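You operate a simulated robot arm through the tools that you are given. There is no shell and no other tool.

The job below is to be done with a simulated robot arm. You get a single attempt, and the scene is never put back.

JOB
Switch ventilator three on and set its rate to 14.
Fine: shut the switch cover; the other settings stay; it runs on its battery.
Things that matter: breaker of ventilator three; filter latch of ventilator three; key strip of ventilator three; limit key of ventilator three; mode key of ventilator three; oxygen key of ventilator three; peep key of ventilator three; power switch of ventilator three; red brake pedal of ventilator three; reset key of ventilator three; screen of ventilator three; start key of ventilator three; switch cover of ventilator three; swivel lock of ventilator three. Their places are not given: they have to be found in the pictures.

It is judged by the outcome, as a careful person would: the job done as asked, and still so three seconds after it is handed in. It fails if anything else is knocked over, pushed out of place, dropped, spilled or broken. Lids that push on must go on centred and level and be pressed home; caps that screw on are set level and turned clockwise until they are tight.

ROBOT AND FRAMES
A 7-joint arm with a two-finger parallel gripper, fixed in place. Base frame: the origin is on the floor under the middle of its stand, x ahead of it, y to its left, z up. Lengths are in m, angles in rad, forces in N, time in s.
It reaches about 1.372 m from its shoulder. Its first joint turns from -2.601 to 2.601 rad. Payload 3.43 kg.
The TCP is the grasp point between the finger pads, 0.03 m short of the fingertips. In the tool frame z runs along the fingers and y along their closing line. The gripper opens to 0.094 m. The fingers are 0.028 m wide and 0.01 m thick; the gripper's body (0.05 by 0.096 m) begins 0.055 m behind the TCP.
Orientation is told as [roll, pitch, yaw] about the base's x, y, z axes, in that order, counted from this pose: with the fingers straight down and closing along the base's y, the tool's x points along the base's -x, its y along +y and its z along -z.

CONTROLS
- The arm moves only by the tool nudge_tool. Its argument "targets" is a list of rows, each an object of numbers (a shift or turn left out is 0, a gripper value left out holds the last): "claw": the gripper command, from -1 (fully open) to 1 (shut), values between in proportion; "dx", "dy", "dz": the shift along the base's x, y, z in m; "rx", "ry", "rz": the turn, a rotation vector about the base's x, y, z in rad. In form: [{"claw": .., "dx": .., "dy": .., "dz": .., "rx": .., "ry": .., "rz": ..}, ...]. A call has 1 to 20 rows; each row is the pose to reach, as a shift and turn from the pose commanded when the call began. Each row takes 0.2 s and may step no farther than 0.05 m and 0.15 rad from the row before; otherwise, or with a gripper value out of range, the whole call is refused. Where a pose cannot be reached the arm comes as near as it can. A force on the tool above 40 N (or 10 N above the force at the start of the call, whichever is more), or a blocked arm, ends the call early, and 0.2 s more pass. Each finger travels about 0.045 m/s and halts on what it meets, pressing with about 26 N; the grip force reading is that of the motor and also rises with nothing between the fingers. The clock runs only during rows and for 0.2 s after the last one: add rows that repeat a pose to give the fingers time. The reply holds the time, the measured pose of the TCP, the force on the tool along the base axes, the opening and the grip force, in the units named above and with some noise, with the torque about the TCP (base axes, N m) and any sound that the robot's microphone picked up.
- Cameras (640 x 400 px; columns grow to the right, rows downward): "scene" is fixed at [0.2185, -0.6512, 1.5686]; the picture's right is [0.77, -0.64, 0.00], its down [-0.22, -0.26, -0.94] and it looks along [0.60, 0.73, -0.34] (base axes); focal length 365 px, centre (320, 200). "wrist" rides on the gripper at [0.076, 0.014, -0.102] in the tool frame; the picture's right is [-0.18, 0.98, 0.00], its down [-0.75, -0.14, -0.64] and it looks along [-0.63, -0.12, 0.77] (tool axes); focal length 243 px, centre (320, 200).
- get_image(camera): a new picture of that camera. The clock stands still meanwhile.
- measure_at(camera, pixels): for up to 12 pixels [column, row] of the newest picture of that camera ("zoom" is the newest enlarged one), the place [x, y, z] in the base frame of the surface seen there, good to about 0.002 m. The clock stands still meanwhile.
- zoom(camera, box): a new picture of the part [left, top, right, bottom] of that camera's present view, enlarged. The clock stands still meanwhile.
- hand_in(): hands the job in; it is judged then, once.

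Unless the task says otherwise, let go and move clear before handing in.

The tools are called after "Emit:" by a JSON object that holds its "method" and its "body". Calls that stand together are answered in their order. nudge_tool: Moves the arm, as the interface text tells. Its arguments: {"type":"object","properties":{"targets":{"type":"array"}},"required":["targets"]} The other tools are called the same way: get_image (camera) takes a picture; measure_at (camera, pixels) gives the place of the surface under pixels of a picture; zoom (camera, box) takes an enlarged picture of a part of a camera's view; hand_in () hands the job in.

At the start:

```text
t: 0.0
ee_pos: [0.8704, 0.4664, 1.2412]
orientation: [0.001, 0.0, -0.001]
force: [1.1, -0.4, 0.2]
wrist_torque: [-0.03, -0.05, -0.03]
opening: 0.094
grip_force: 0.0
```

scene: 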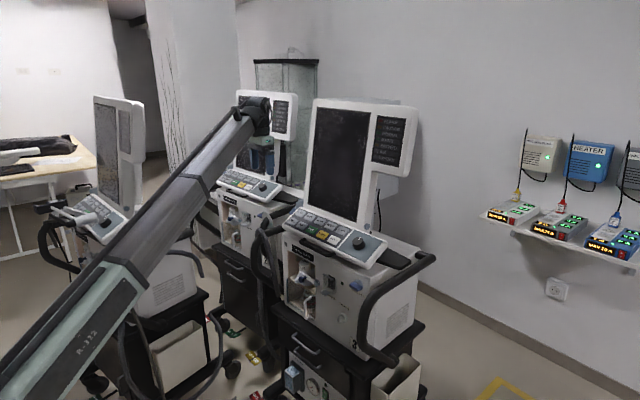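
wrist: 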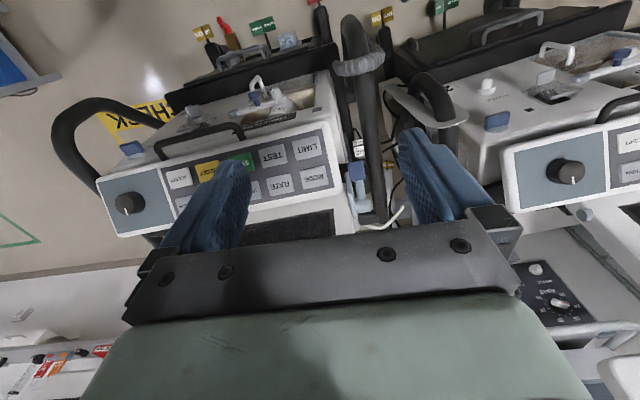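

The scene picture shows three ventilators: one near (320,200), one behind at (255,180), and one at left (115,200). I'll zoom in to identify which one is number three and find its parts.

Emit:
{"method": "zoom", "body": {"camera": "scene", "box": [240, 180, 440, 305]}}

Emit:
{"method": "zoom", "body": {"camera": "scene", "box": [190, 80, 310, 200]}}

Emit:
{"method": "zoom", "body": {"camera": "scene", "box": [190, 160, 310, 280]}}

Emit:
{"method": "zoom", "body": {"camera": "scene", "box": [20, 80, 220, 280]}}

Emit:
{"method": "zoom", "body": {"camera": "scene", "box": [200, 300, 440, 400]}}

Emit:
{"method": "zoom", "body": {"camera": "wrist", "box": [60, 0, 380, 240]}}

Emit:
{"method": "zoom", "body": {"camera": "wrist", "box": [380, 0, 640, 220]}}

```text
3.20 times, centred on (340, 242) of scene
```

zoom: 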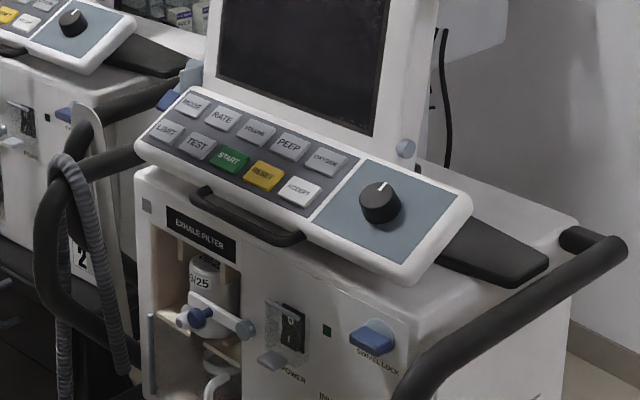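

```text
3.33 times, centred on (250, 140) of scene
```

zoom: 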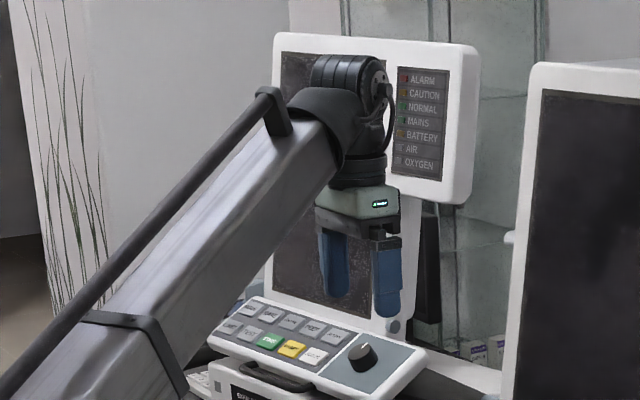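

```text
3.33 times, centred on (250, 220) of scene
```

zoom: 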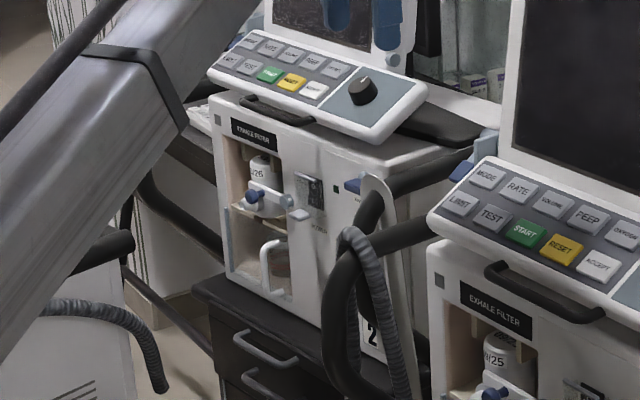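

```text
2.00 times, centred on (120, 180) of scene
```

zoom: 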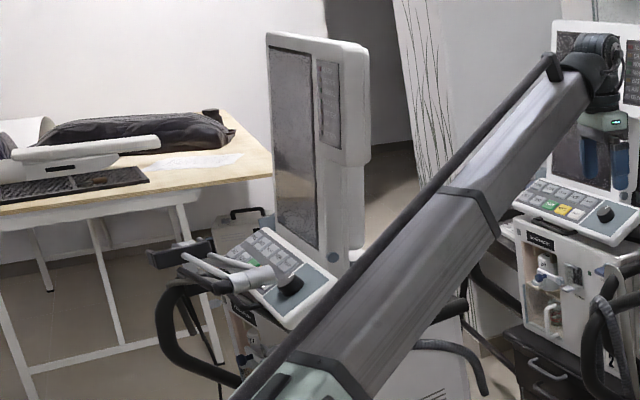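

```text
2.67 times, centred on (320, 350) of scene
```

zoom: 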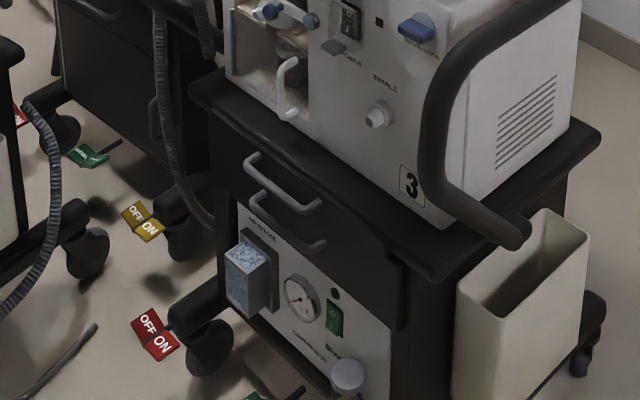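

```text
1.67 times, centred on (220, 120) of wrist
```

zoom: 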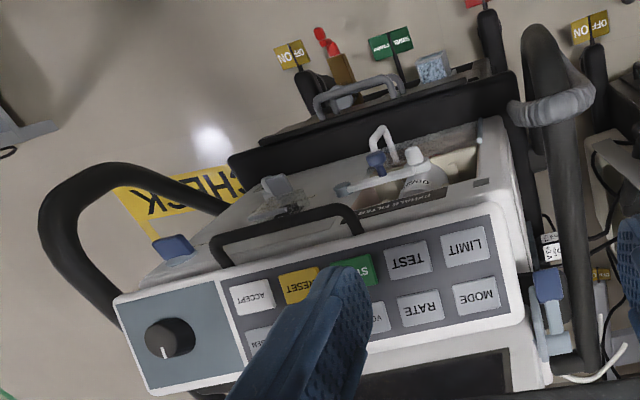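

```text
1.82 times, centred on (510, 110) of wrist
```

zoom: 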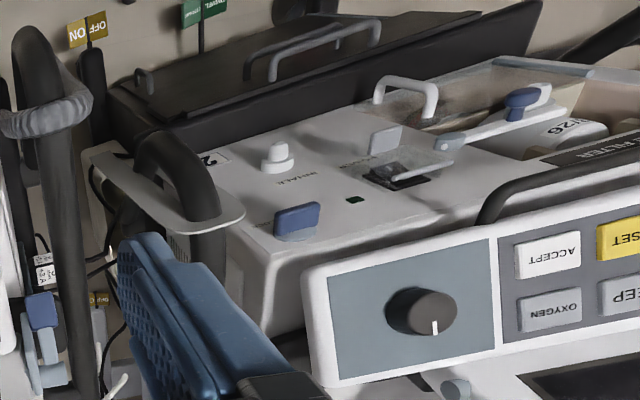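

Ventilator three is the right-hand one (number plate "3" near (354,369)). I'll zoom more tightly on its front, keys and screen, and measure the main points.

Emit:
{"method": "zoom", "body": {"camera": "scene", "box": [310, 260, 380, 304]}}

Emit:
{"method": "zoom", "body": {"camera": "scene", "box": [280, 200, 390, 270]}}

Emit:
{"method": "zoom", "body": {"camera": "scene", "box": [300, 90, 430, 250]}}

Emit:
{"method": "zoom", "body": {"camera": "scene", "box": [270, 240, 350, 300]}}

Emit:
{"method": "zoom", "body": {"camera": "scene", "box": [270, 350, 350, 400]}}

Emit:
{"method": "measure_at", "body": {"camera": "scene", "pixels": [[301, 212], [310, 218], [331, 226], [341, 230], [359, 243], [321, 237], [334, 240], [331, 283], [356, 286], [300, 283], [328, 278], [322, 292]]}}

```text
9.09 times, centred on (345, 282) of scene
```

zoom: 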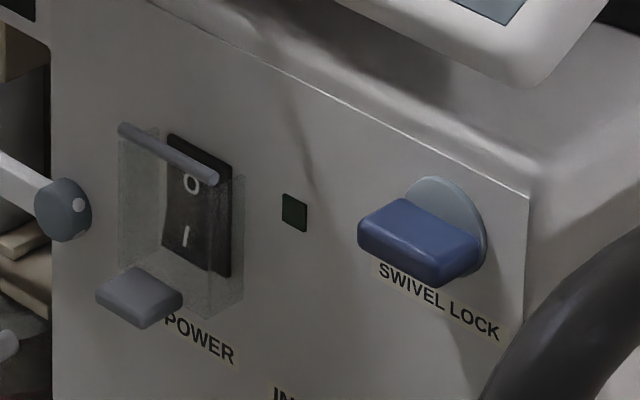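

```text
5.71 times, centred on (335, 235) of scene
```

zoom: 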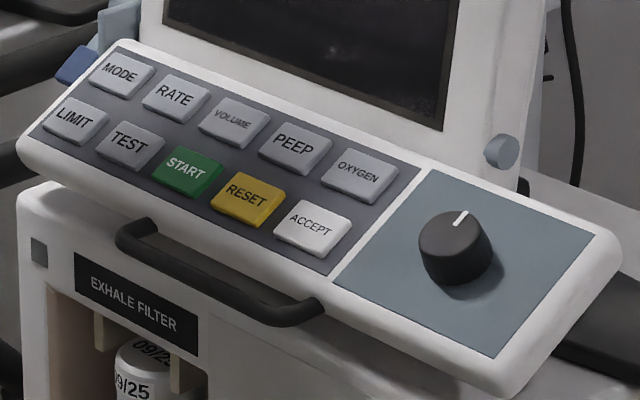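

```text
2.50 times, centred on (365, 170) of scene
```

zoom: 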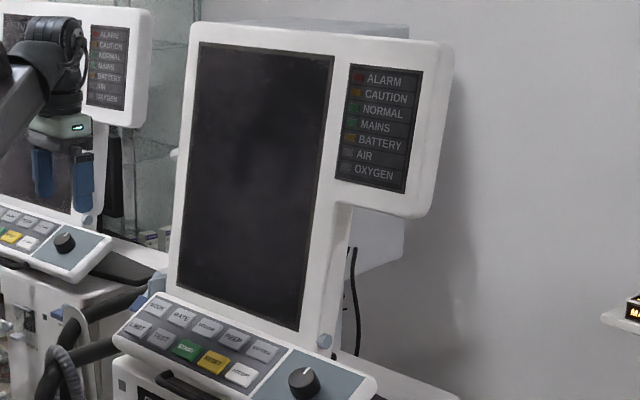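

```text
6.67 times, centred on (310, 270) of scene
```

zoom: 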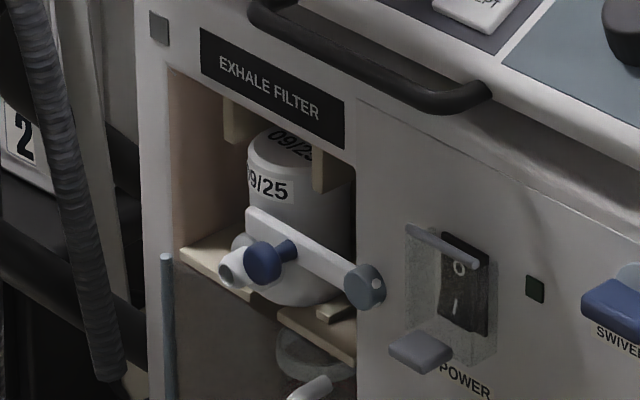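

```text
8.00 times, centred on (310, 375) of scene
```

zoom: 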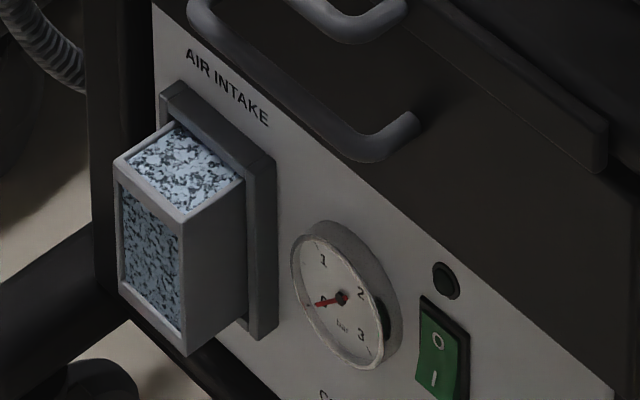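

```text
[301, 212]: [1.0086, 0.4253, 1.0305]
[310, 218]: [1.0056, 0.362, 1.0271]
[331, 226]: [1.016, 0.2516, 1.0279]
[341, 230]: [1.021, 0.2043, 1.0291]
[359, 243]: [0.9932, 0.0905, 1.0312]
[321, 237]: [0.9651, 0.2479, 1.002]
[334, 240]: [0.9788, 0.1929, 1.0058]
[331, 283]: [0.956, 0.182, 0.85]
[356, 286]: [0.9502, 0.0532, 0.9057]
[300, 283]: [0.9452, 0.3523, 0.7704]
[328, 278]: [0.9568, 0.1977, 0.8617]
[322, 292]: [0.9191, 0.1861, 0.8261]
```

The pictures show the power switch under a clear hinged cover at zoom (180,210), the swivel lock next to it, and the breaker's place is still unclear. I'll zoom on the floor pedals, the compressor panel and the wrist view of ventilator three.

Emit:
{"method": "zoom", "body": {"camera": "scene", "box": [200, 320, 310, 400]}}

Emit:
{"method": "zoom", "body": {"camera": "scene", "box": [300, 355, 400, 400]}}

Emit:
{"method": "zoom", "body": {"camera": "wrist", "box": [170, 0, 350, 100]}}

Emit:
{"method": "zoom", "body": {"camera": "wrist", "box": [330, 100, 430, 230]}}

Emit:
{"method": "zoom", "body": {"camera": "wrist", "box": [100, 60, 260, 180]}}

Emit:
{"method": "zoom", "body": {"camera": "scene", "box": [255, 195, 315, 245]}}

Emit:
{"method": "zoom", "body": {"camera": "scene", "box": [480, 120, 640, 310]}}

```text
5.00 times, centred on (255, 360) of scene
```

zoom: 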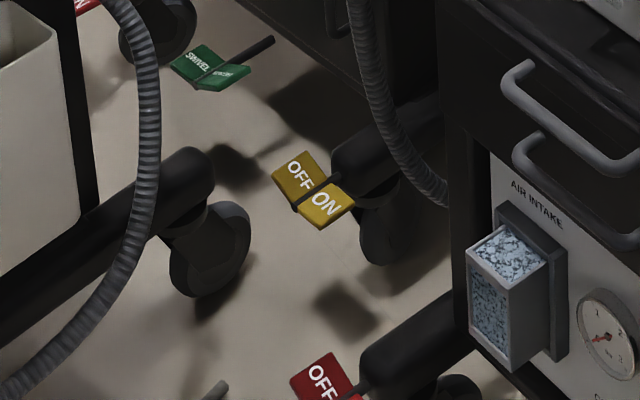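

```text
6.40 times, centred on (350, 378) of scene
```

zoom: 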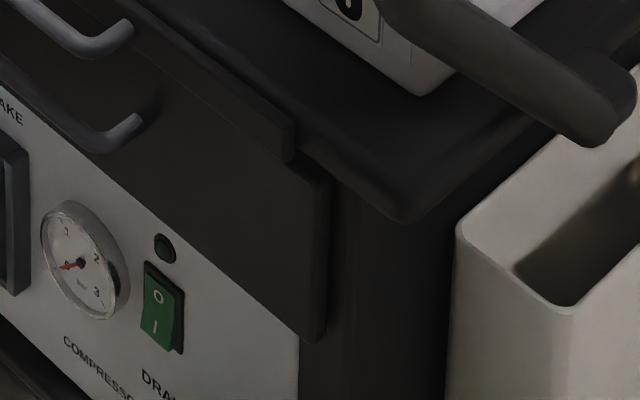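

```text
3.56 times, centred on (260, 50) of wrist
```

zoom: 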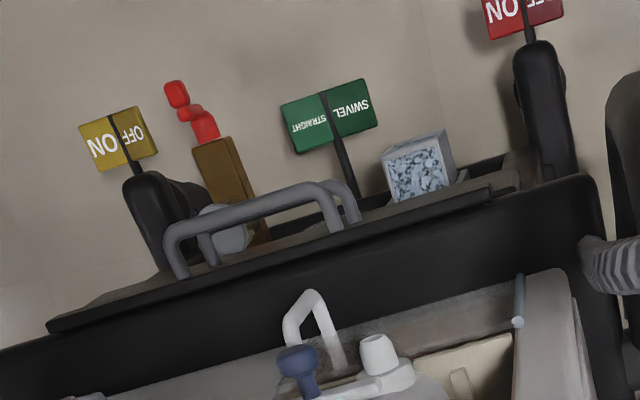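

```text
3.08 times, centred on (380, 165) of wrist
```

zoom: 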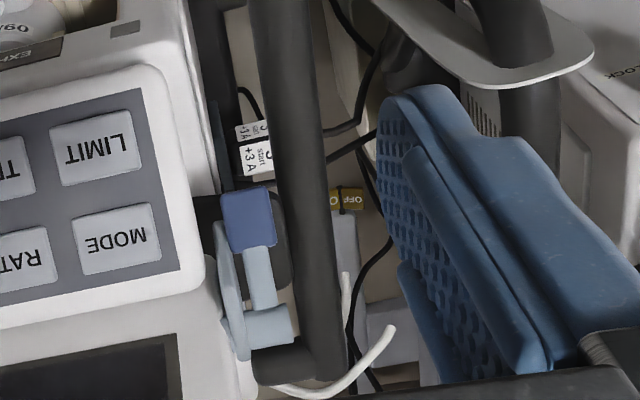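

```text
3.33 times, centred on (180, 120) of wrist
```

zoom: 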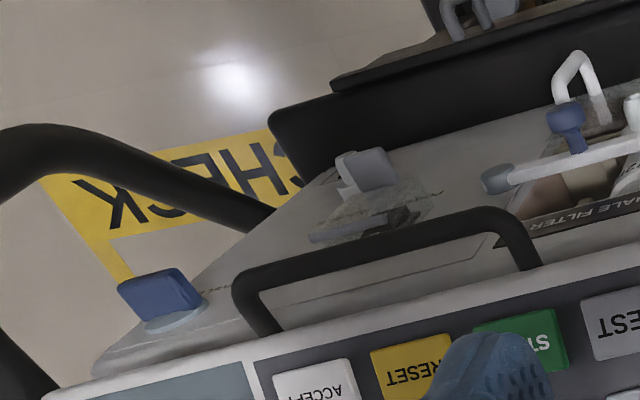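

```text
8.00 times, centred on (285, 220) of scene
```

zoom: 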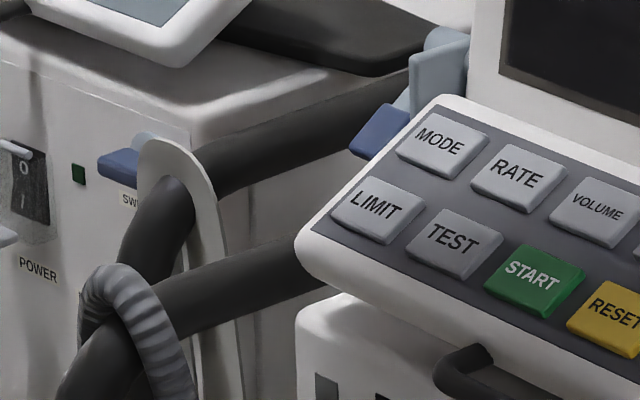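

```text
2.11 times, centred on (560, 215) of scene
```

zoom: 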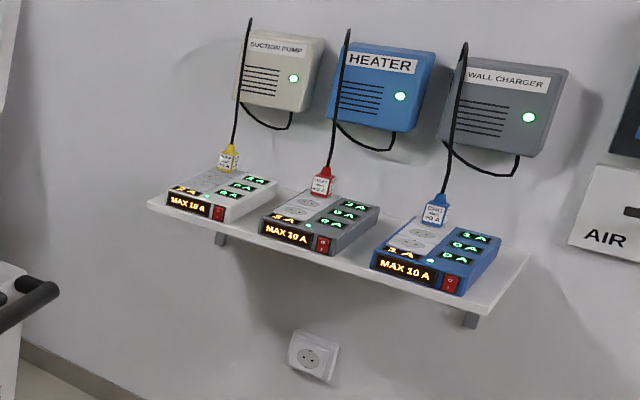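

I need precise positions for the power switch, cover, tab, and swivel lock. I'll re-zoom on the front panel so I can measure in that picture.

Emit:
{"method": "zoom", "body": {"camera": "scene", "box": [310, 260, 380, 304]}}

Emit:
{"method": "measure_at", "body": {"camera": "zoom", "pixels": [[122, 132], [212, 180], [192, 184], [185, 238], [222, 270], [110, 295], [178, 297], [130, 270], [150, 320], [365, 230], [430, 265], [475, 240]]}}

Emit:
{"method": "measure_at", "body": {"camera": "zoom", "pixels": [[165, 170], [220, 190], [140, 240], [240, 250], [293, 212], [440, 190], [260, 300], [65, 210], [20, 170], [420, 210], [390, 260], [330, 170]]}}

```text
9.09 times, centred on (345, 282) of scene
```

zoom: 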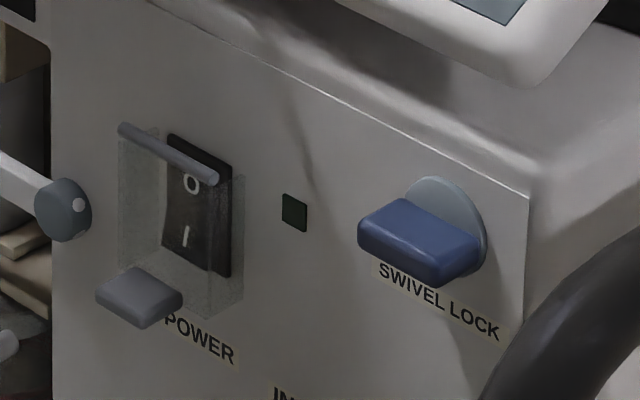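

```text
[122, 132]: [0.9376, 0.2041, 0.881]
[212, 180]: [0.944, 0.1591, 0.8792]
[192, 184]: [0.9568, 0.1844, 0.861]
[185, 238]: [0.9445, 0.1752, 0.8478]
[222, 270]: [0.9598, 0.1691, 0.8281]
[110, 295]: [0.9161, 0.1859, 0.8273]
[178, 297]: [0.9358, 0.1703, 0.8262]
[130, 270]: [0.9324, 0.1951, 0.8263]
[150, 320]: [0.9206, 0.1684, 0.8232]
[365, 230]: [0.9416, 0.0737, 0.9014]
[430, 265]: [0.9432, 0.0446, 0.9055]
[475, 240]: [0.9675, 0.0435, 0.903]
```

```text
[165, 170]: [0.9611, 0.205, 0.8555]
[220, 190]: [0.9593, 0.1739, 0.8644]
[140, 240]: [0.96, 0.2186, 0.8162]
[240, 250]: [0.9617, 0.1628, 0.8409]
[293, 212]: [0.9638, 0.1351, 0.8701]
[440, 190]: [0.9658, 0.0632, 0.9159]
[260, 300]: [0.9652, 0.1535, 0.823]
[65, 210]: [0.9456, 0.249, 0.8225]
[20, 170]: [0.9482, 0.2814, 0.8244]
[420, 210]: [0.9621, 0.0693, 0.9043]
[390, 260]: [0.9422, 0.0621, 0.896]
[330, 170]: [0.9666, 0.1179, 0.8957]
```

The rocker shows O at the top (x≈0.957) and I below standing proud (x≈0.945), so it looks off. The cover hinges on the rod at z≈0.88, with its tab at about (0.926, 0.182, 0.824). Next I'll back the arm off, up and clear of everything, and turn the wrist camera to face ventilator three's front to check the latch, lock and pedals.

Emit:
{"method": "nudge_tool", "body": {"targets": [{"claw": -1, "dx": -0.04}, {"dx": -0.08, "dy": -0.02, "ry": -0.08}, {"dx": -0.12, "dy": -0.045, "ry": -0.16}, {"dx": -0.16, "dy": -0.07, "ry": -0.24}, {"dx": -0.2, "dy": -0.095, "ry": -0.34, "dz": -0.01}, {"dx": -0.24, "dy": -0.12, "ry": -0.44, "dz": -0.02}, {"dx": -0.27, "dy": -0.15, "ry": -0.54, "dz": -0.04}, {"dx": -0.3, "dy": -0.18, "ry": -0.64, "dz": -0.06}, {"dx": -0.32, "dy": -0.21, "ry": -0.74, "dz": -0.08}, {"dx": -0.34, "dy": -0.24, "ry": -0.84, "dz": -0.1}, {"dx": -0.34, "dy": -0.26, "ry": -0.9, "dz": -0.12}]}}

Emit:
{"method": "get_image", "body": {"camera": "wrist"}}

Emit:
{"method": "get_image", "body": {"camera": "scene"}}

```text
t: 2.4
ee_pos: [0.5679, 0.2282, 1.1505]
orientation: [-0.001, -0.9, 0.0]
force: [-0.2, 0.0, -0.2]
wrist_torque: [0.06, -0.01, 0.02]
opening: 0.0939
grip_force: 0.1
out of reach, approached as far as the arm can: row 10, 11
```

```text
taken
```

wrist: 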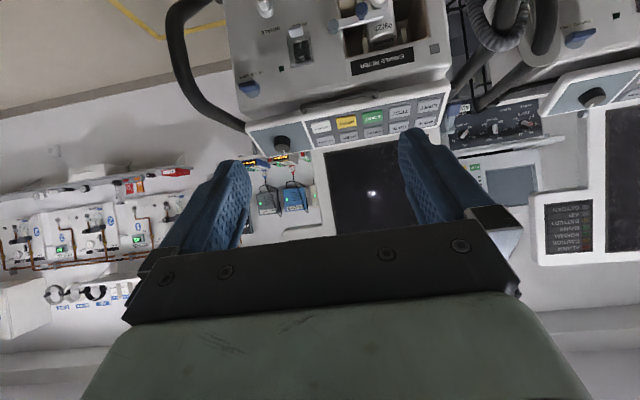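

```text
taken
```

scene: 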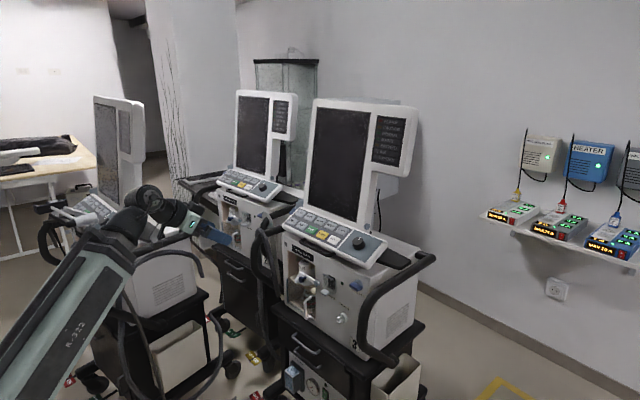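

The wrist view now shows ventilator three's front upside-down near (340,70), and a wall unit with switch-like devices at (20–200,230). I'll zoom into both.

Emit:
{"method": "zoom", "body": {"camera": "wrist", "box": [0, 150, 240, 310]}}

Emit:
{"method": "zoom", "body": {"camera": "wrist", "box": [220, 0, 460, 150]}}

Emit:
{"method": "zoom", "body": {"camera": "wrist", "box": [440, 0, 640, 130]}}

Emit:
{"method": "zoom", "body": {"camera": "scene", "box": [190, 80, 310, 200]}}

Emit:
{"method": "zoom", "body": {"camera": "scene", "box": [200, 170, 310, 280]}}

Emit:
{"method": "zoom", "body": {"camera": "scene", "box": [30, 300, 280, 400]}}

```text
2.50 times, centred on (120, 230) of wrist
```

zoom: 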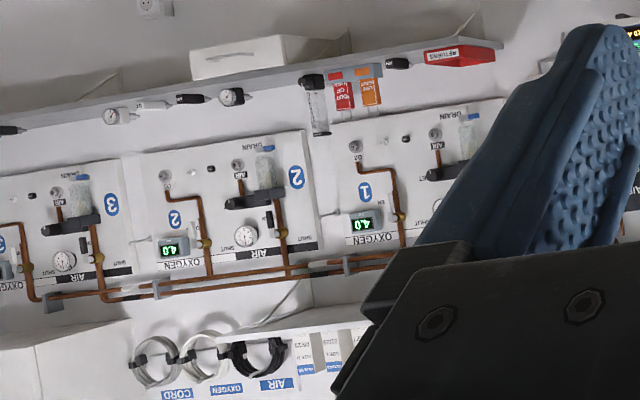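

```text
2.67 times, centred on (340, 75) of wrist
```

zoom: 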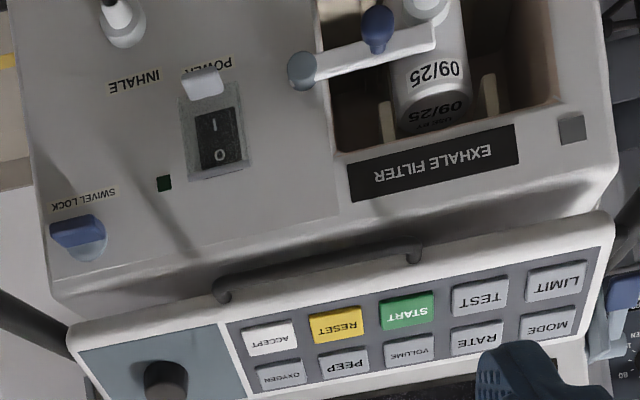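

```text
3.08 times, centred on (540, 65) of wrist
```

zoom: 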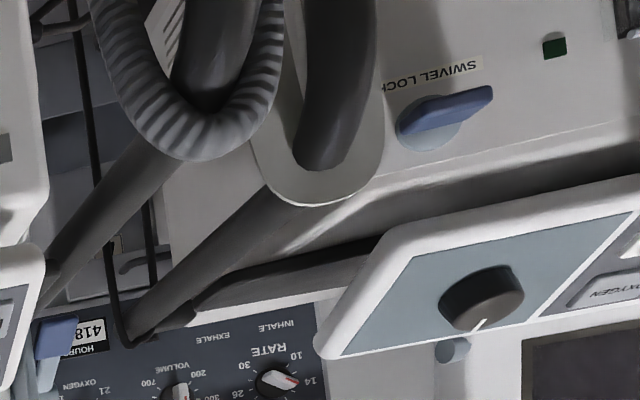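

```text
3.33 times, centred on (250, 140) of scene
```

zoom: 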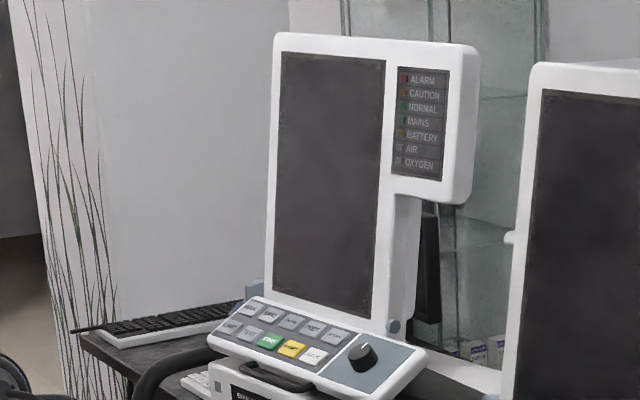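

```text
3.64 times, centred on (255, 225) of scene
```

zoom: 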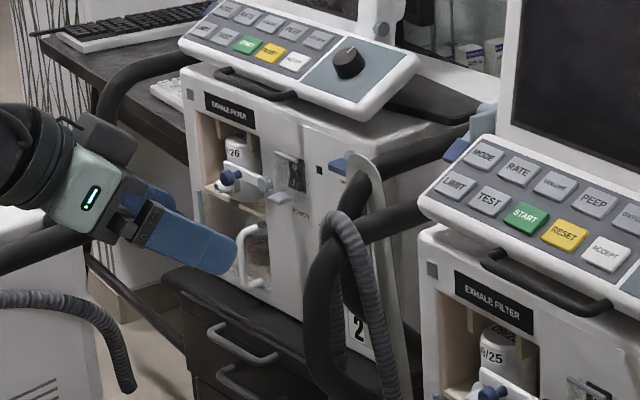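

```text
2.56 times, centred on (155, 350) of scene
```

zoom: 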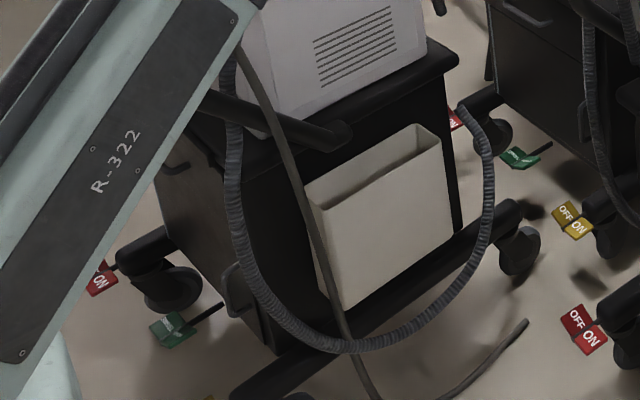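

Wall breakers aren't visible there, only gas regulators. I'll measure the red pedal and the compressor panel in the scene picture and look at the filter latch more closely.

Emit:
{"method": "measure_at", "body": {"camera": "scene", "pixels": [[256, 394], [262, 397], [250, 357], [257, 362], [330, 383], [326, 374], [293, 380], [312, 381], [362, 290], [300, 284], [310, 273], [285, 207]]}}

Emit:
{"method": "zoom", "body": {"camera": "scene", "box": [280, 255, 330, 305]}}

Emit:
{"method": "zoom", "body": {"camera": "scene", "box": [215, 205, 265, 255]}}

Emit:
{"method": "zoom", "body": {"camera": "scene", "box": [230, 340, 290, 400]}}

Emit:
{"method": "zoom", "body": {"camera": "wrist", "box": [230, 0, 350, 75]}}

Emit:
{"method": "zoom", "body": {"camera": "wrist", "box": [330, 0, 460, 80]}}

```text
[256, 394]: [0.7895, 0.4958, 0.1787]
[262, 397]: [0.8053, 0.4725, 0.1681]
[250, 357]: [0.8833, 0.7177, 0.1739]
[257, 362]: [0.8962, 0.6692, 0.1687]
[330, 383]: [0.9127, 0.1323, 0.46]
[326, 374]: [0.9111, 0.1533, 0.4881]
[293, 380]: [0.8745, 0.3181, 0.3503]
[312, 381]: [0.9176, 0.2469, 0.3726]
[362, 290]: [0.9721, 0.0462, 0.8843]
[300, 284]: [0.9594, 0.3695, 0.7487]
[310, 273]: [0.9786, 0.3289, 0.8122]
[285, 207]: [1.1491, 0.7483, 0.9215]
```

```text
8.00 times, centred on (305, 280) of scene
```

zoom: 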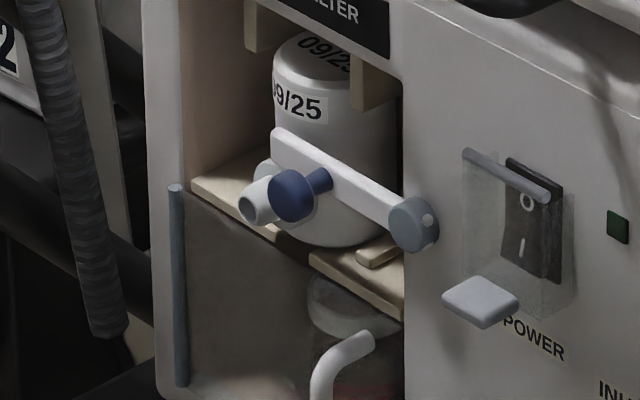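

```text
8.00 times, centred on (240, 230) of scene
```

zoom: 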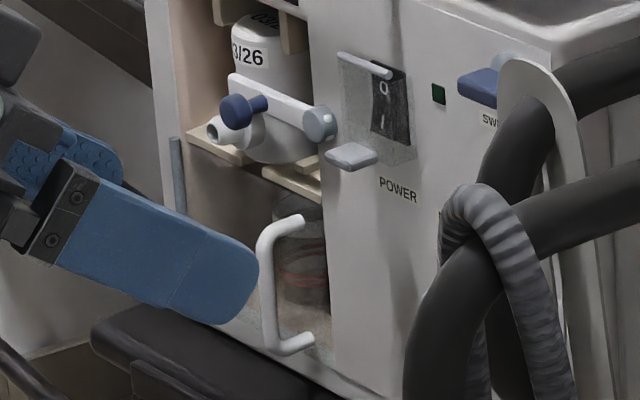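

```text
6.67 times, centred on (260, 370) of scene
```

zoom: 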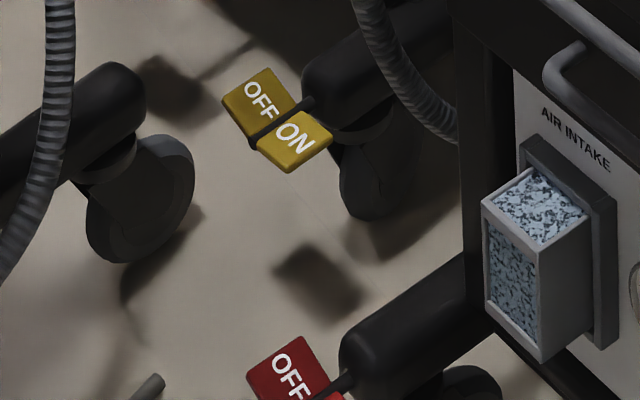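

```text
5.33 times, centred on (290, 38) of wrist
```

zoom: 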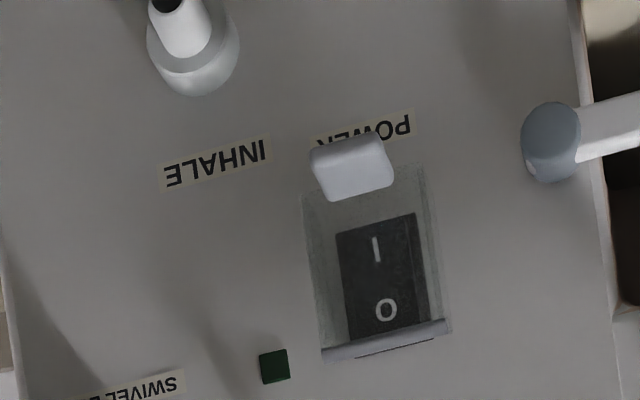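

```text
4.92 times, centred on (395, 40) of wrist
```

zoom: 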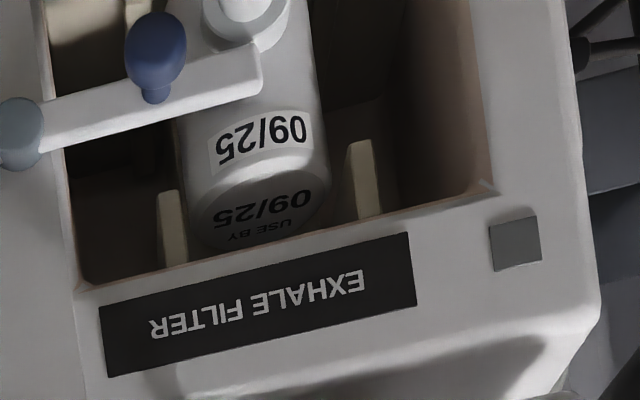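

The red pedal reads OFF half at z≈0.179 and ON half at z≈0.168, so ON is pressed and the brake appears set; the filter latch lies across the cup as on ventilator two. I'll measure the obstacles around the switch (handle, strip edge, cart top, inhale port, push bar) before approaching.

Emit:
{"method": "zoom", "body": {"camera": "scene", "box": [270, 230, 440, 340]}}

Emit:
{"method": "measure_at", "body": {"camera": "zoom", "pixels": [[120, 65], [150, 85], [190, 105], [215, 100], [250, 150], [290, 120], [215, 300], [60, 300], [150, 330], [300, 240], [340, 350], [430, 120]]}}

Emit:
{"method": "get_image", "body": {"camera": "scene"}}

Emit:
{"method": "measure_at", "body": {"camera": "scene", "pixels": [[300, 253], [310, 258], [322, 262], [330, 263], [340, 318], [300, 330], [280, 318], [335, 352], [375, 310], [365, 245], [345, 200], [371, 225]]}}

```text
3.64 times, centred on (355, 285) of scene
```

zoom: 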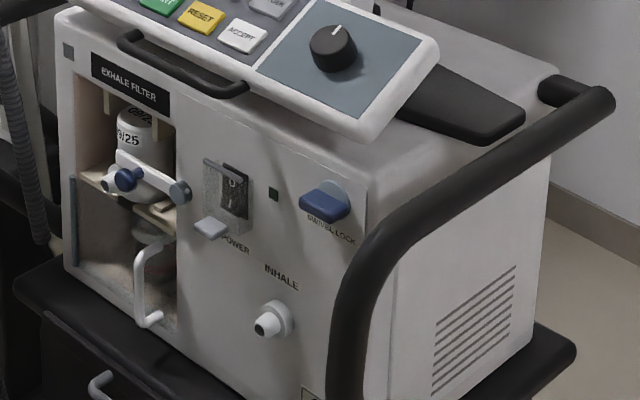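

```text
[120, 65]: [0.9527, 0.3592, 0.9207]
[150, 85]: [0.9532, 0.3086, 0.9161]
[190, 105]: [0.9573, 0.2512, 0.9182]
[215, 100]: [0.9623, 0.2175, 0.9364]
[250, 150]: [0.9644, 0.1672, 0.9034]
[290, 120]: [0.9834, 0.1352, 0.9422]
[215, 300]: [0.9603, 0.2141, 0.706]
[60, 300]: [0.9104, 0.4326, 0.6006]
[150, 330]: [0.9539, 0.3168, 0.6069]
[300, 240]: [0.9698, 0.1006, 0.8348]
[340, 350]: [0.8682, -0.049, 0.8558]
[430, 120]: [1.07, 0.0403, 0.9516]
```

```text
taken
```

scene: 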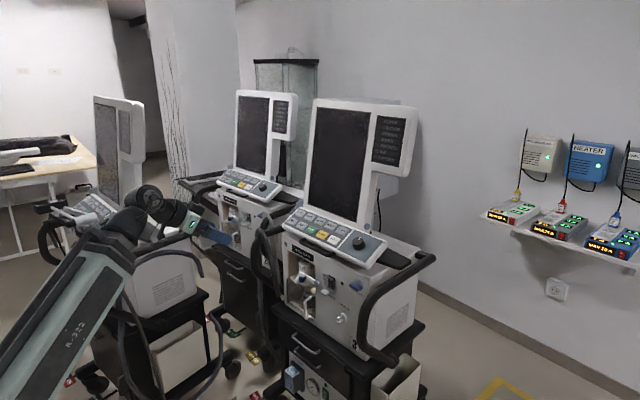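

```text
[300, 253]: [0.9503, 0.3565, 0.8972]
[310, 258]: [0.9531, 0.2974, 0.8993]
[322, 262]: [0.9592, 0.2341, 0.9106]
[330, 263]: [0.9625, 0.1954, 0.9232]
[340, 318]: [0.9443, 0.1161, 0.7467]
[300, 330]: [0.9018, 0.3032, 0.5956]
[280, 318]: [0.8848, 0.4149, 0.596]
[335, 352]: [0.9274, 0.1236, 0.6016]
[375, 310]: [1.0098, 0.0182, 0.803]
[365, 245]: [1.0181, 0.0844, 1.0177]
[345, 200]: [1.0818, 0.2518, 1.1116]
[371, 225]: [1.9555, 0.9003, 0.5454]
```

Clearances look fine: cart top at z≈0.60, face at x≈0.963, right push bar at y≈-0.05. Now I'll close the fingers, point them forward, and move to a standoff about 0.13 m in front of the cover tab, slightly below it.

Emit:
{"method": "nudge_tool", "body": {"targets": [{"claw": 1, "dx": 0.02, "dz": -0.03, "ry": -0.06}, {"dx": 0.05, "dz": -0.06, "ry": -0.12, "dy": -0.01}, {"dx": 0.08, "dz": -0.1, "ry": -0.18, "dy": -0.02}, {"dx": 0.11, "dz": -0.13, "ry": -0.24, "dy": -0.02}, {"dx": 0.14, "dz": -0.17, "ry": -0.31, "dy": -0.03}, {"dx": 0.17, "dz": -0.2, "ry": -0.38, "dy": -0.03}, {"dx": 0.19, "dz": -0.24, "ry": -0.45, "dy": -0.03}, {"dx": 0.21, "dz": -0.27, "ry": -0.52, "dy": -0.03}, {"dx": 0.23, "dz": -0.3, "ry": -0.59, "dy": -0.03}, {"dx": 0.23, "dz": -0.32, "ry": -0.67, "dy": -0.03}]}}

Emit:
{"method": "get_image", "body": {"camera": "scene"}}

Emit:
{"method": "get_image", "body": {"camera": "wrist"}}

```text
refused: row 3 steps farther than a row can; nothing moved
```

```text
taken
```

scene: 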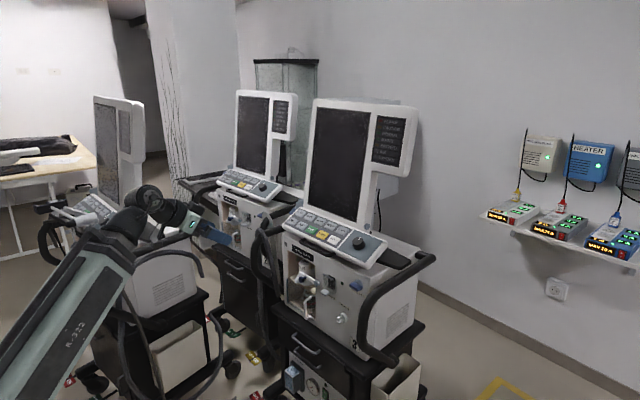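

```text
taken
```

wrist: 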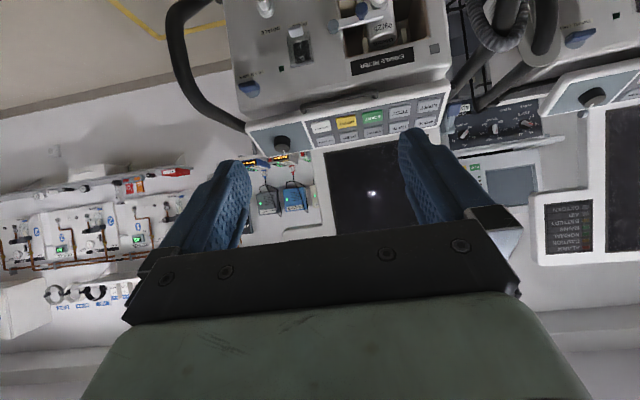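

The call was refused because one step was slightly over 0.05 m. I'll send the same path with smaller steps.

Emit:
{"method": "nudge_tool", "body": {"targets": [{"claw": 1, "dx": 0.02, "dz": -0.03, "ry": -0.06}, {"dx": 0.045, "dz": -0.06, "ry": -0.12, "dy": -0.01}, {"dx": 0.07, "dz": -0.09, "ry": -0.18, "dy": -0.02}, {"dx": 0.095, "dz": -0.12, "ry": -0.24, "dy": -0.02}, {"dx": 0.12, "dz": -0.15, "ry": -0.31, "dy": -0.03}, {"dx": 0.145, "dz": -0.18, "ry": -0.38, "dy": -0.03}, {"dx": 0.17, "dz": -0.21, "ry": -0.45, "dy": -0.03}, {"dx": 0.19, "dz": -0.24, "ry": -0.52, "dy": -0.03}, {"dx": 0.21, "dz": -0.27, "ry": -0.59, "dy": -0.03}, {"dx": 0.22, "dz": -0.3, "ry": -0.67, "dy": -0.03}, {"dx": 0.22, "dz": -0.32, "ry": -0.67, "dy": -0.03}]}}

Emit:
{"method": "get_image", "body": {"camera": "scene"}}

Emit:
{"method": "get_image", "body": {"camera": "wrist"}}

```text
t: 4.8
ee_pos: [0.7889, 0.2029, 0.8287]
orientation: [0.896, -1.57, -0.897]
force: [-0.7, 0.0, -0.7]
wrist_torque: [0.0, 0.01, 0.0]
opening: 0.0004
grip_force: 26.2
out of reach, approached as far as the arm can: row 1, 2, 3, 4, 5
```

```text
taken
```

scene: 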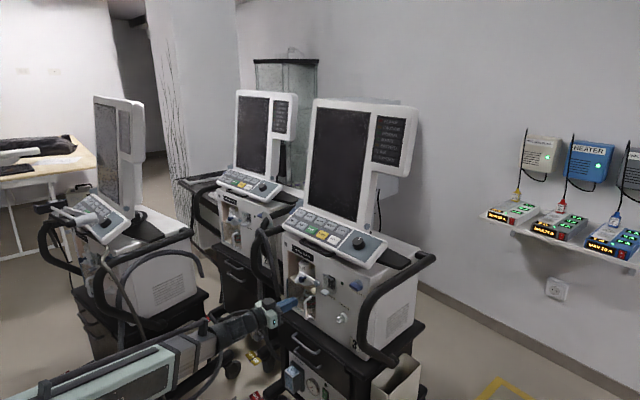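

```text
taken
```

wrist: 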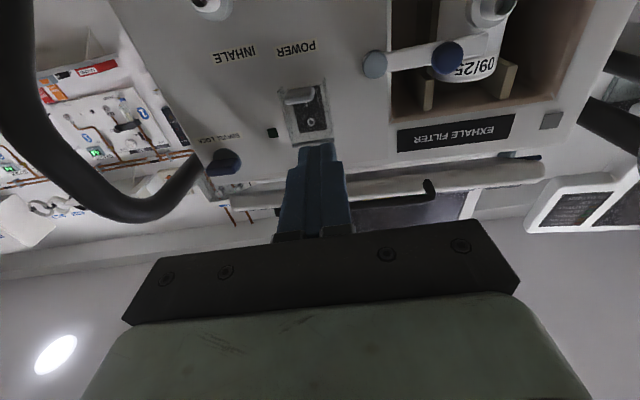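

Fingers are shut and point forward at (0.789, 0.203, 0.829). The tab is at wrist (298,97). I'll zoom there and measure cover, tab and hinge from this angle.

Emit:
{"method": "zoom", "body": {"camera": "wrist", "box": [250, 60, 370, 160]}}

Emit:
{"method": "zoom", "body": {"camera": "scene", "box": [310, 260, 380, 304]}}

Emit:
{"method": "zoom", "body": {"camera": "wrist", "box": [250, 60, 370, 160]}}

Emit:
{"method": "measure_at", "body": {"camera": "wrist", "pixels": [[289, 97], [298, 97], [308, 98], [298, 90], [298, 102], [313, 110], [310, 122], [292, 142], [327, 138], [286, 120], [325, 85], [272, 132]]}}

```text
4.00 times, centred on (310, 110) of wrist
```

zoom: 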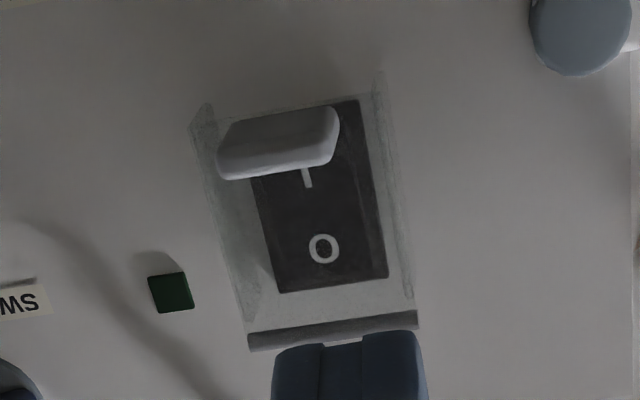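

```text
9.09 times, centred on (345, 282) of scene
```

zoom: 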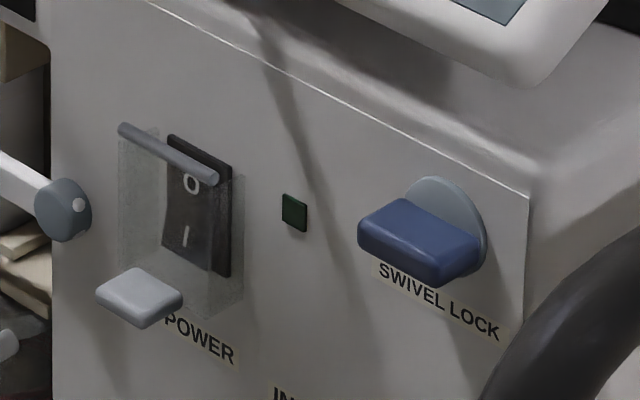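

```text
4.00 times, centred on (310, 110) of wrist
```

zoom: 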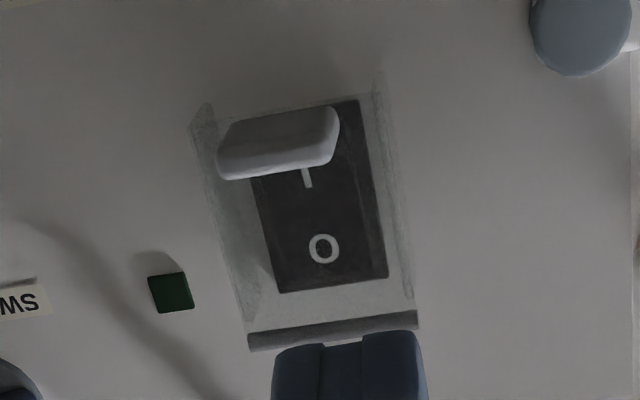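

```text
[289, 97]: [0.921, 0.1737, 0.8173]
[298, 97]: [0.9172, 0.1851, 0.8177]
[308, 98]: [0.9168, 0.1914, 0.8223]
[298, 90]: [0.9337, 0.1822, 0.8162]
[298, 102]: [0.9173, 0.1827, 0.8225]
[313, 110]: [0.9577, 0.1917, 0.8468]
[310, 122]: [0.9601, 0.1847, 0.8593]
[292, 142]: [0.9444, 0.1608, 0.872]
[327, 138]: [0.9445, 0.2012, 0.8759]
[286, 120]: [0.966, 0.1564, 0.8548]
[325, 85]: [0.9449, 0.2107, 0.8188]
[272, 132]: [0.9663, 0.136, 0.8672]
```

Measured from here: tab spans x≈0.917–0.935, y≈0.17–0.196, z≈0.816–0.824; hinge rod at x≈0.944, z≈0.876. I'll slide the closed fingertips under the tab, with the tip at x≈0.93 and the finger tops at z≈0.80, y≈0.183.

Emit:
{"method": "nudge_tool", "body": {"targets": [{"claw": 1, "dy": -0.01, "dz": -0.02}, {"dy": -0.02, "dz": -0.043}, {"dx": 0.03, "dy": -0.02, "dz": -0.043}, {"dx": 0.06, "dy": -0.02, "dz": -0.043}, {"dx": 0.09, "dy": -0.02, "dz": -0.043}, {"dx": 0.111, "dy": -0.02, "dz": -0.043}, {"dx": 0.111, "dy": -0.02, "dz": -0.043}]}}

Emit:
{"method": "zoom", "body": {"camera": "scene", "box": [290, 250, 390, 320]}}

Emit:
{"method": "zoom", "body": {"camera": "wrist", "box": [220, 40, 420, 200]}}

```text
t: 6.4
ee_pos: [0.8993, 0.1821, 0.7866]
orientation: [-0.182, -1.572, 0.181]
force: [0.2, 0.6, -0.4]
wrist_torque: [0.0, -0.02, 0.0]
opening: 0.0
grip_force: 25.5
```

```text
5.71 times, centred on (340, 285) of scene
```

zoom: 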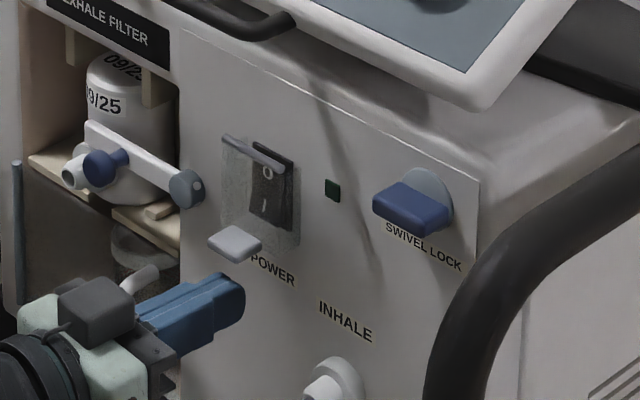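

```text
2.50 times, centred on (320, 120) of wrist
```

zoom: 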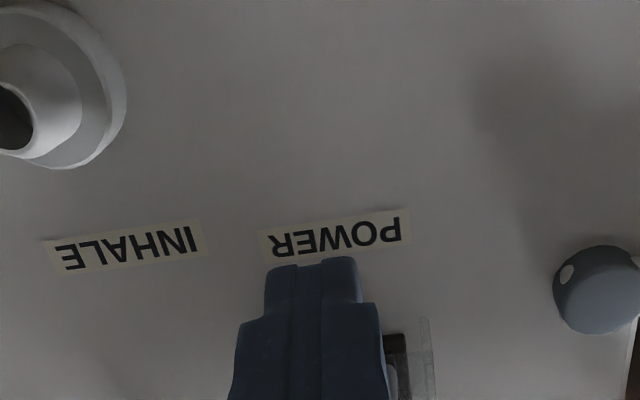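

The fingertips sit just below the tab (scene zoom (200,310) under (235,243)), with no contact force. I'll lift straight up in small steps and watch.

Emit:
{"method": "nudge_tool", "body": {"targets": [{"dz": 0.01}, {"dz": 0.02}, {"dz": 0.03}, {"dz": 0.04}, {"dz": 0.05}, {"dz": 0.05}]}}

Emit:
{"method": "zoom", "body": {"camera": "scene", "box": [290, 250, 390, 320]}}

Emit:
{"method": "zoom", "body": {"camera": "wrist", "box": [220, 40, 420, 200]}}

```text
t: 7.1
ee_pos: [0.8986, 0.1829, 0.8043]
orientation: [0.242, -1.553, -0.237]
force: [-2.4, -1.9, -7.5]
wrist_torque: [0.03, 0.21, -0.14]
opening: 0.0
grip_force: 25.8
stopped in row 3: the force on the tool passed its limit at 54 N (the readings are from after the stop); the commanded pose is now the measured one
```

```text
5.71 times, centred on (340, 285) of scene
```

zoom: 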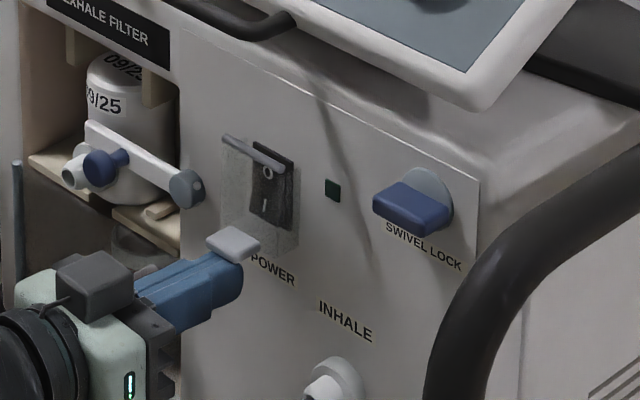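

```text
2.50 times, centred on (320, 120) of wrist
```

zoom: 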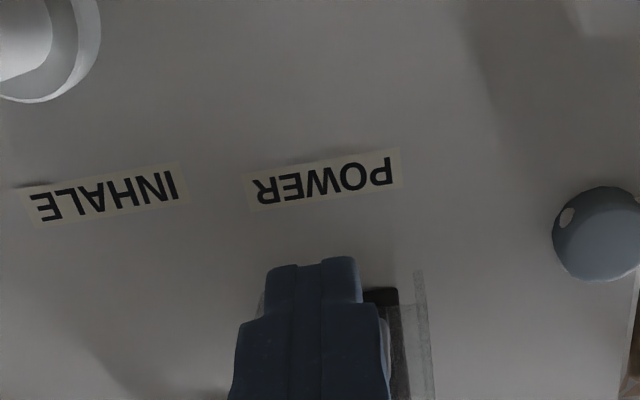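

Pushing straight up jammed: the reply says 54 N, because the tab's arc starts mostly outward (hinge almost straight above it). The cover hasn't moved and the fingers still press lightly under the tab. I'll follow the true arc instead, outward and slightly up around the hinge, so friction carries the tab.

Emit:
{"method": "nudge_tool", "body": {"targets": [{"dx": -0.005, "dz": 0.004}, {"dx": -0.01, "dz": 0.007}, {"dx": -0.0145, "dz": 0.0095}, {"dx": -0.0194, "dz": 0.0125}, {"dx": -0.0235, "dz": 0.016}, {"dx": -0.0276, "dz": 0.02}]}}

Emit:
{"method": "zoom", "body": {"camera": "scene", "box": [290, 250, 390, 320]}}

Emit:
{"method": "zoom", "body": {"camera": "wrist", "box": [220, 40, 420, 200]}}

```text
t: 7.8
ee_pos: [0.8868, 0.1819, 0.8071]
orientation: [0.311, -1.548, -0.305]
force: [-1.8, -0.7, -4.9]
wrist_torque: [0.01, 0.12, -0.1]
opening: 0.0
grip_force: 25.9
stopped in row 3: the force on the tool passed its limit at 43 N (the readings are from after the stop); the commanded pose is now the measured one
```

```text
5.71 times, centred on (340, 285) of scene
```

zoom: 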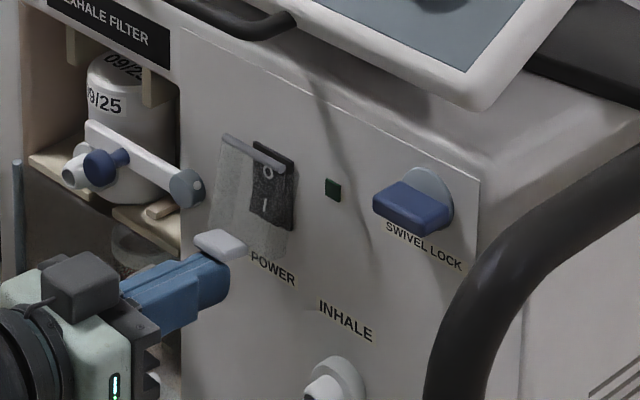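

```text
2.50 times, centred on (320, 120) of wrist
```

zoom: 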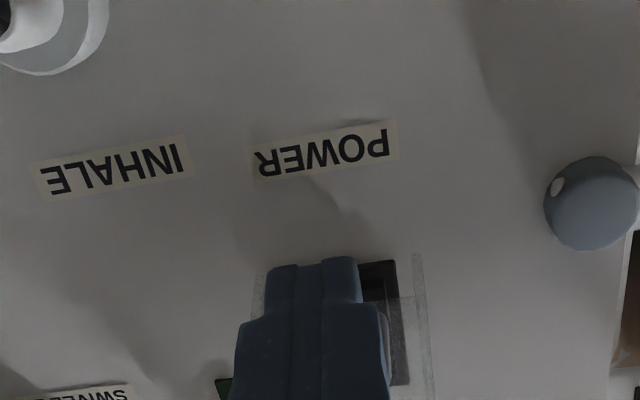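

The cover is now tilting outward (tab moved to scene zoom (220,243)), but I rose a bit too fast (43 N). I'll continue the arc with the outward motion leading and less lift per step.

Emit:
{"method": "nudge_tool", "body": {"targets": [{"dx": -0.004, "dz": 0.0015}, {"dx": -0.008, "dz": 0.004}, {"dx": -0.0115, "dz": 0.007}, {"dx": -0.0145, "dz": 0.01}]}}

Emit:
{"method": "zoom", "body": {"camera": "scene", "box": [290, 250, 390, 320]}}

Emit:
{"method": "measure_at", "body": {"camera": "zoom", "pixels": [[200, 240], [215, 243], [215, 255], [235, 135], [270, 160], [230, 265], [225, 300]]}}

```text
t: 8.8
ee_pos: [0.8732, 0.1827, 0.8179]
orientation: [0.317, -1.549, -0.31]
force: [-6.8, -4.2, -6.5]
wrist_torque: [0.03, 0.16, -0.11]
opening: 0.0001
grip_force: 26.1
```

```text
5.71 times, centred on (340, 285) of scene
```

zoom: 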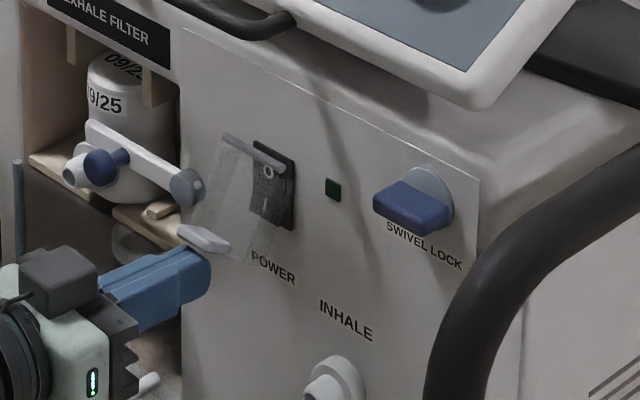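

```text
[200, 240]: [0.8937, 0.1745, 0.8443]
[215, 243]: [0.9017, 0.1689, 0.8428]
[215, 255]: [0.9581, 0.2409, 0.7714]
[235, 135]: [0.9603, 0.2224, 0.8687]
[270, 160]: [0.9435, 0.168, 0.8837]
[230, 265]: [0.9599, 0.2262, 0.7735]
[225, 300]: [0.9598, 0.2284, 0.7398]
```

The cover is open about 35° (tab at (0.894, 0.174, 0.844)) with only light force. Now the lever arm is better, so I'll go mostly up with a little outward motion.

Emit:
{"method": "nudge_tool", "body": {"targets": [{"dx": -0.004, "dz": 0.005}, {"dx": -0.007, "dz": 0.011}, {"dx": -0.009, "dz": 0.018}, {"dx": -0.01, "dz": 0.025}]}}

Emit:
{"method": "zoom", "body": {"camera": "scene", "box": [290, 250, 390, 320]}}

Emit:
{"method": "zoom", "body": {"camera": "wrist", "box": [220, 40, 420, 200]}}

```text
t: 9.4
ee_pos: [0.8651, 0.1829, 0.8293]
orientation: [0.304, -1.547, -0.295]
force: [-3.4, -0.6, -2.9]
wrist_torque: [0.06, 0.04, -0.06]
opening: 0.0
grip_force: 25.7
stopped in row 3: the force on the tool passed its limit at 44 N (the readings are from after the stop); the commanded pose is now the measured one
```

```text
5.71 times, centred on (340, 285) of scene
```

zoom: 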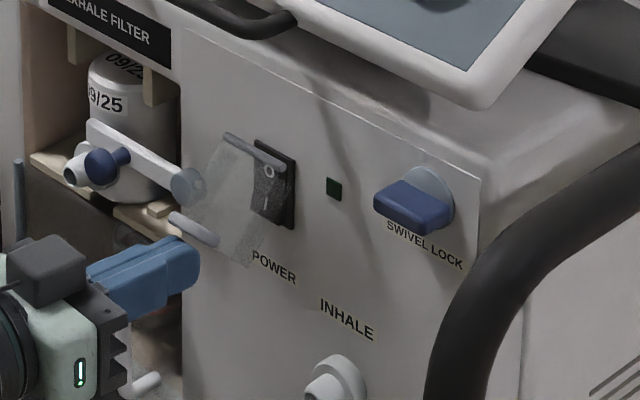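

```text
2.50 times, centred on (320, 120) of wrist
```

zoom: 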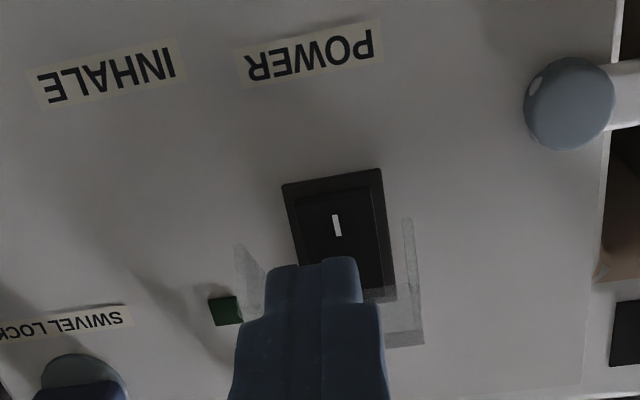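

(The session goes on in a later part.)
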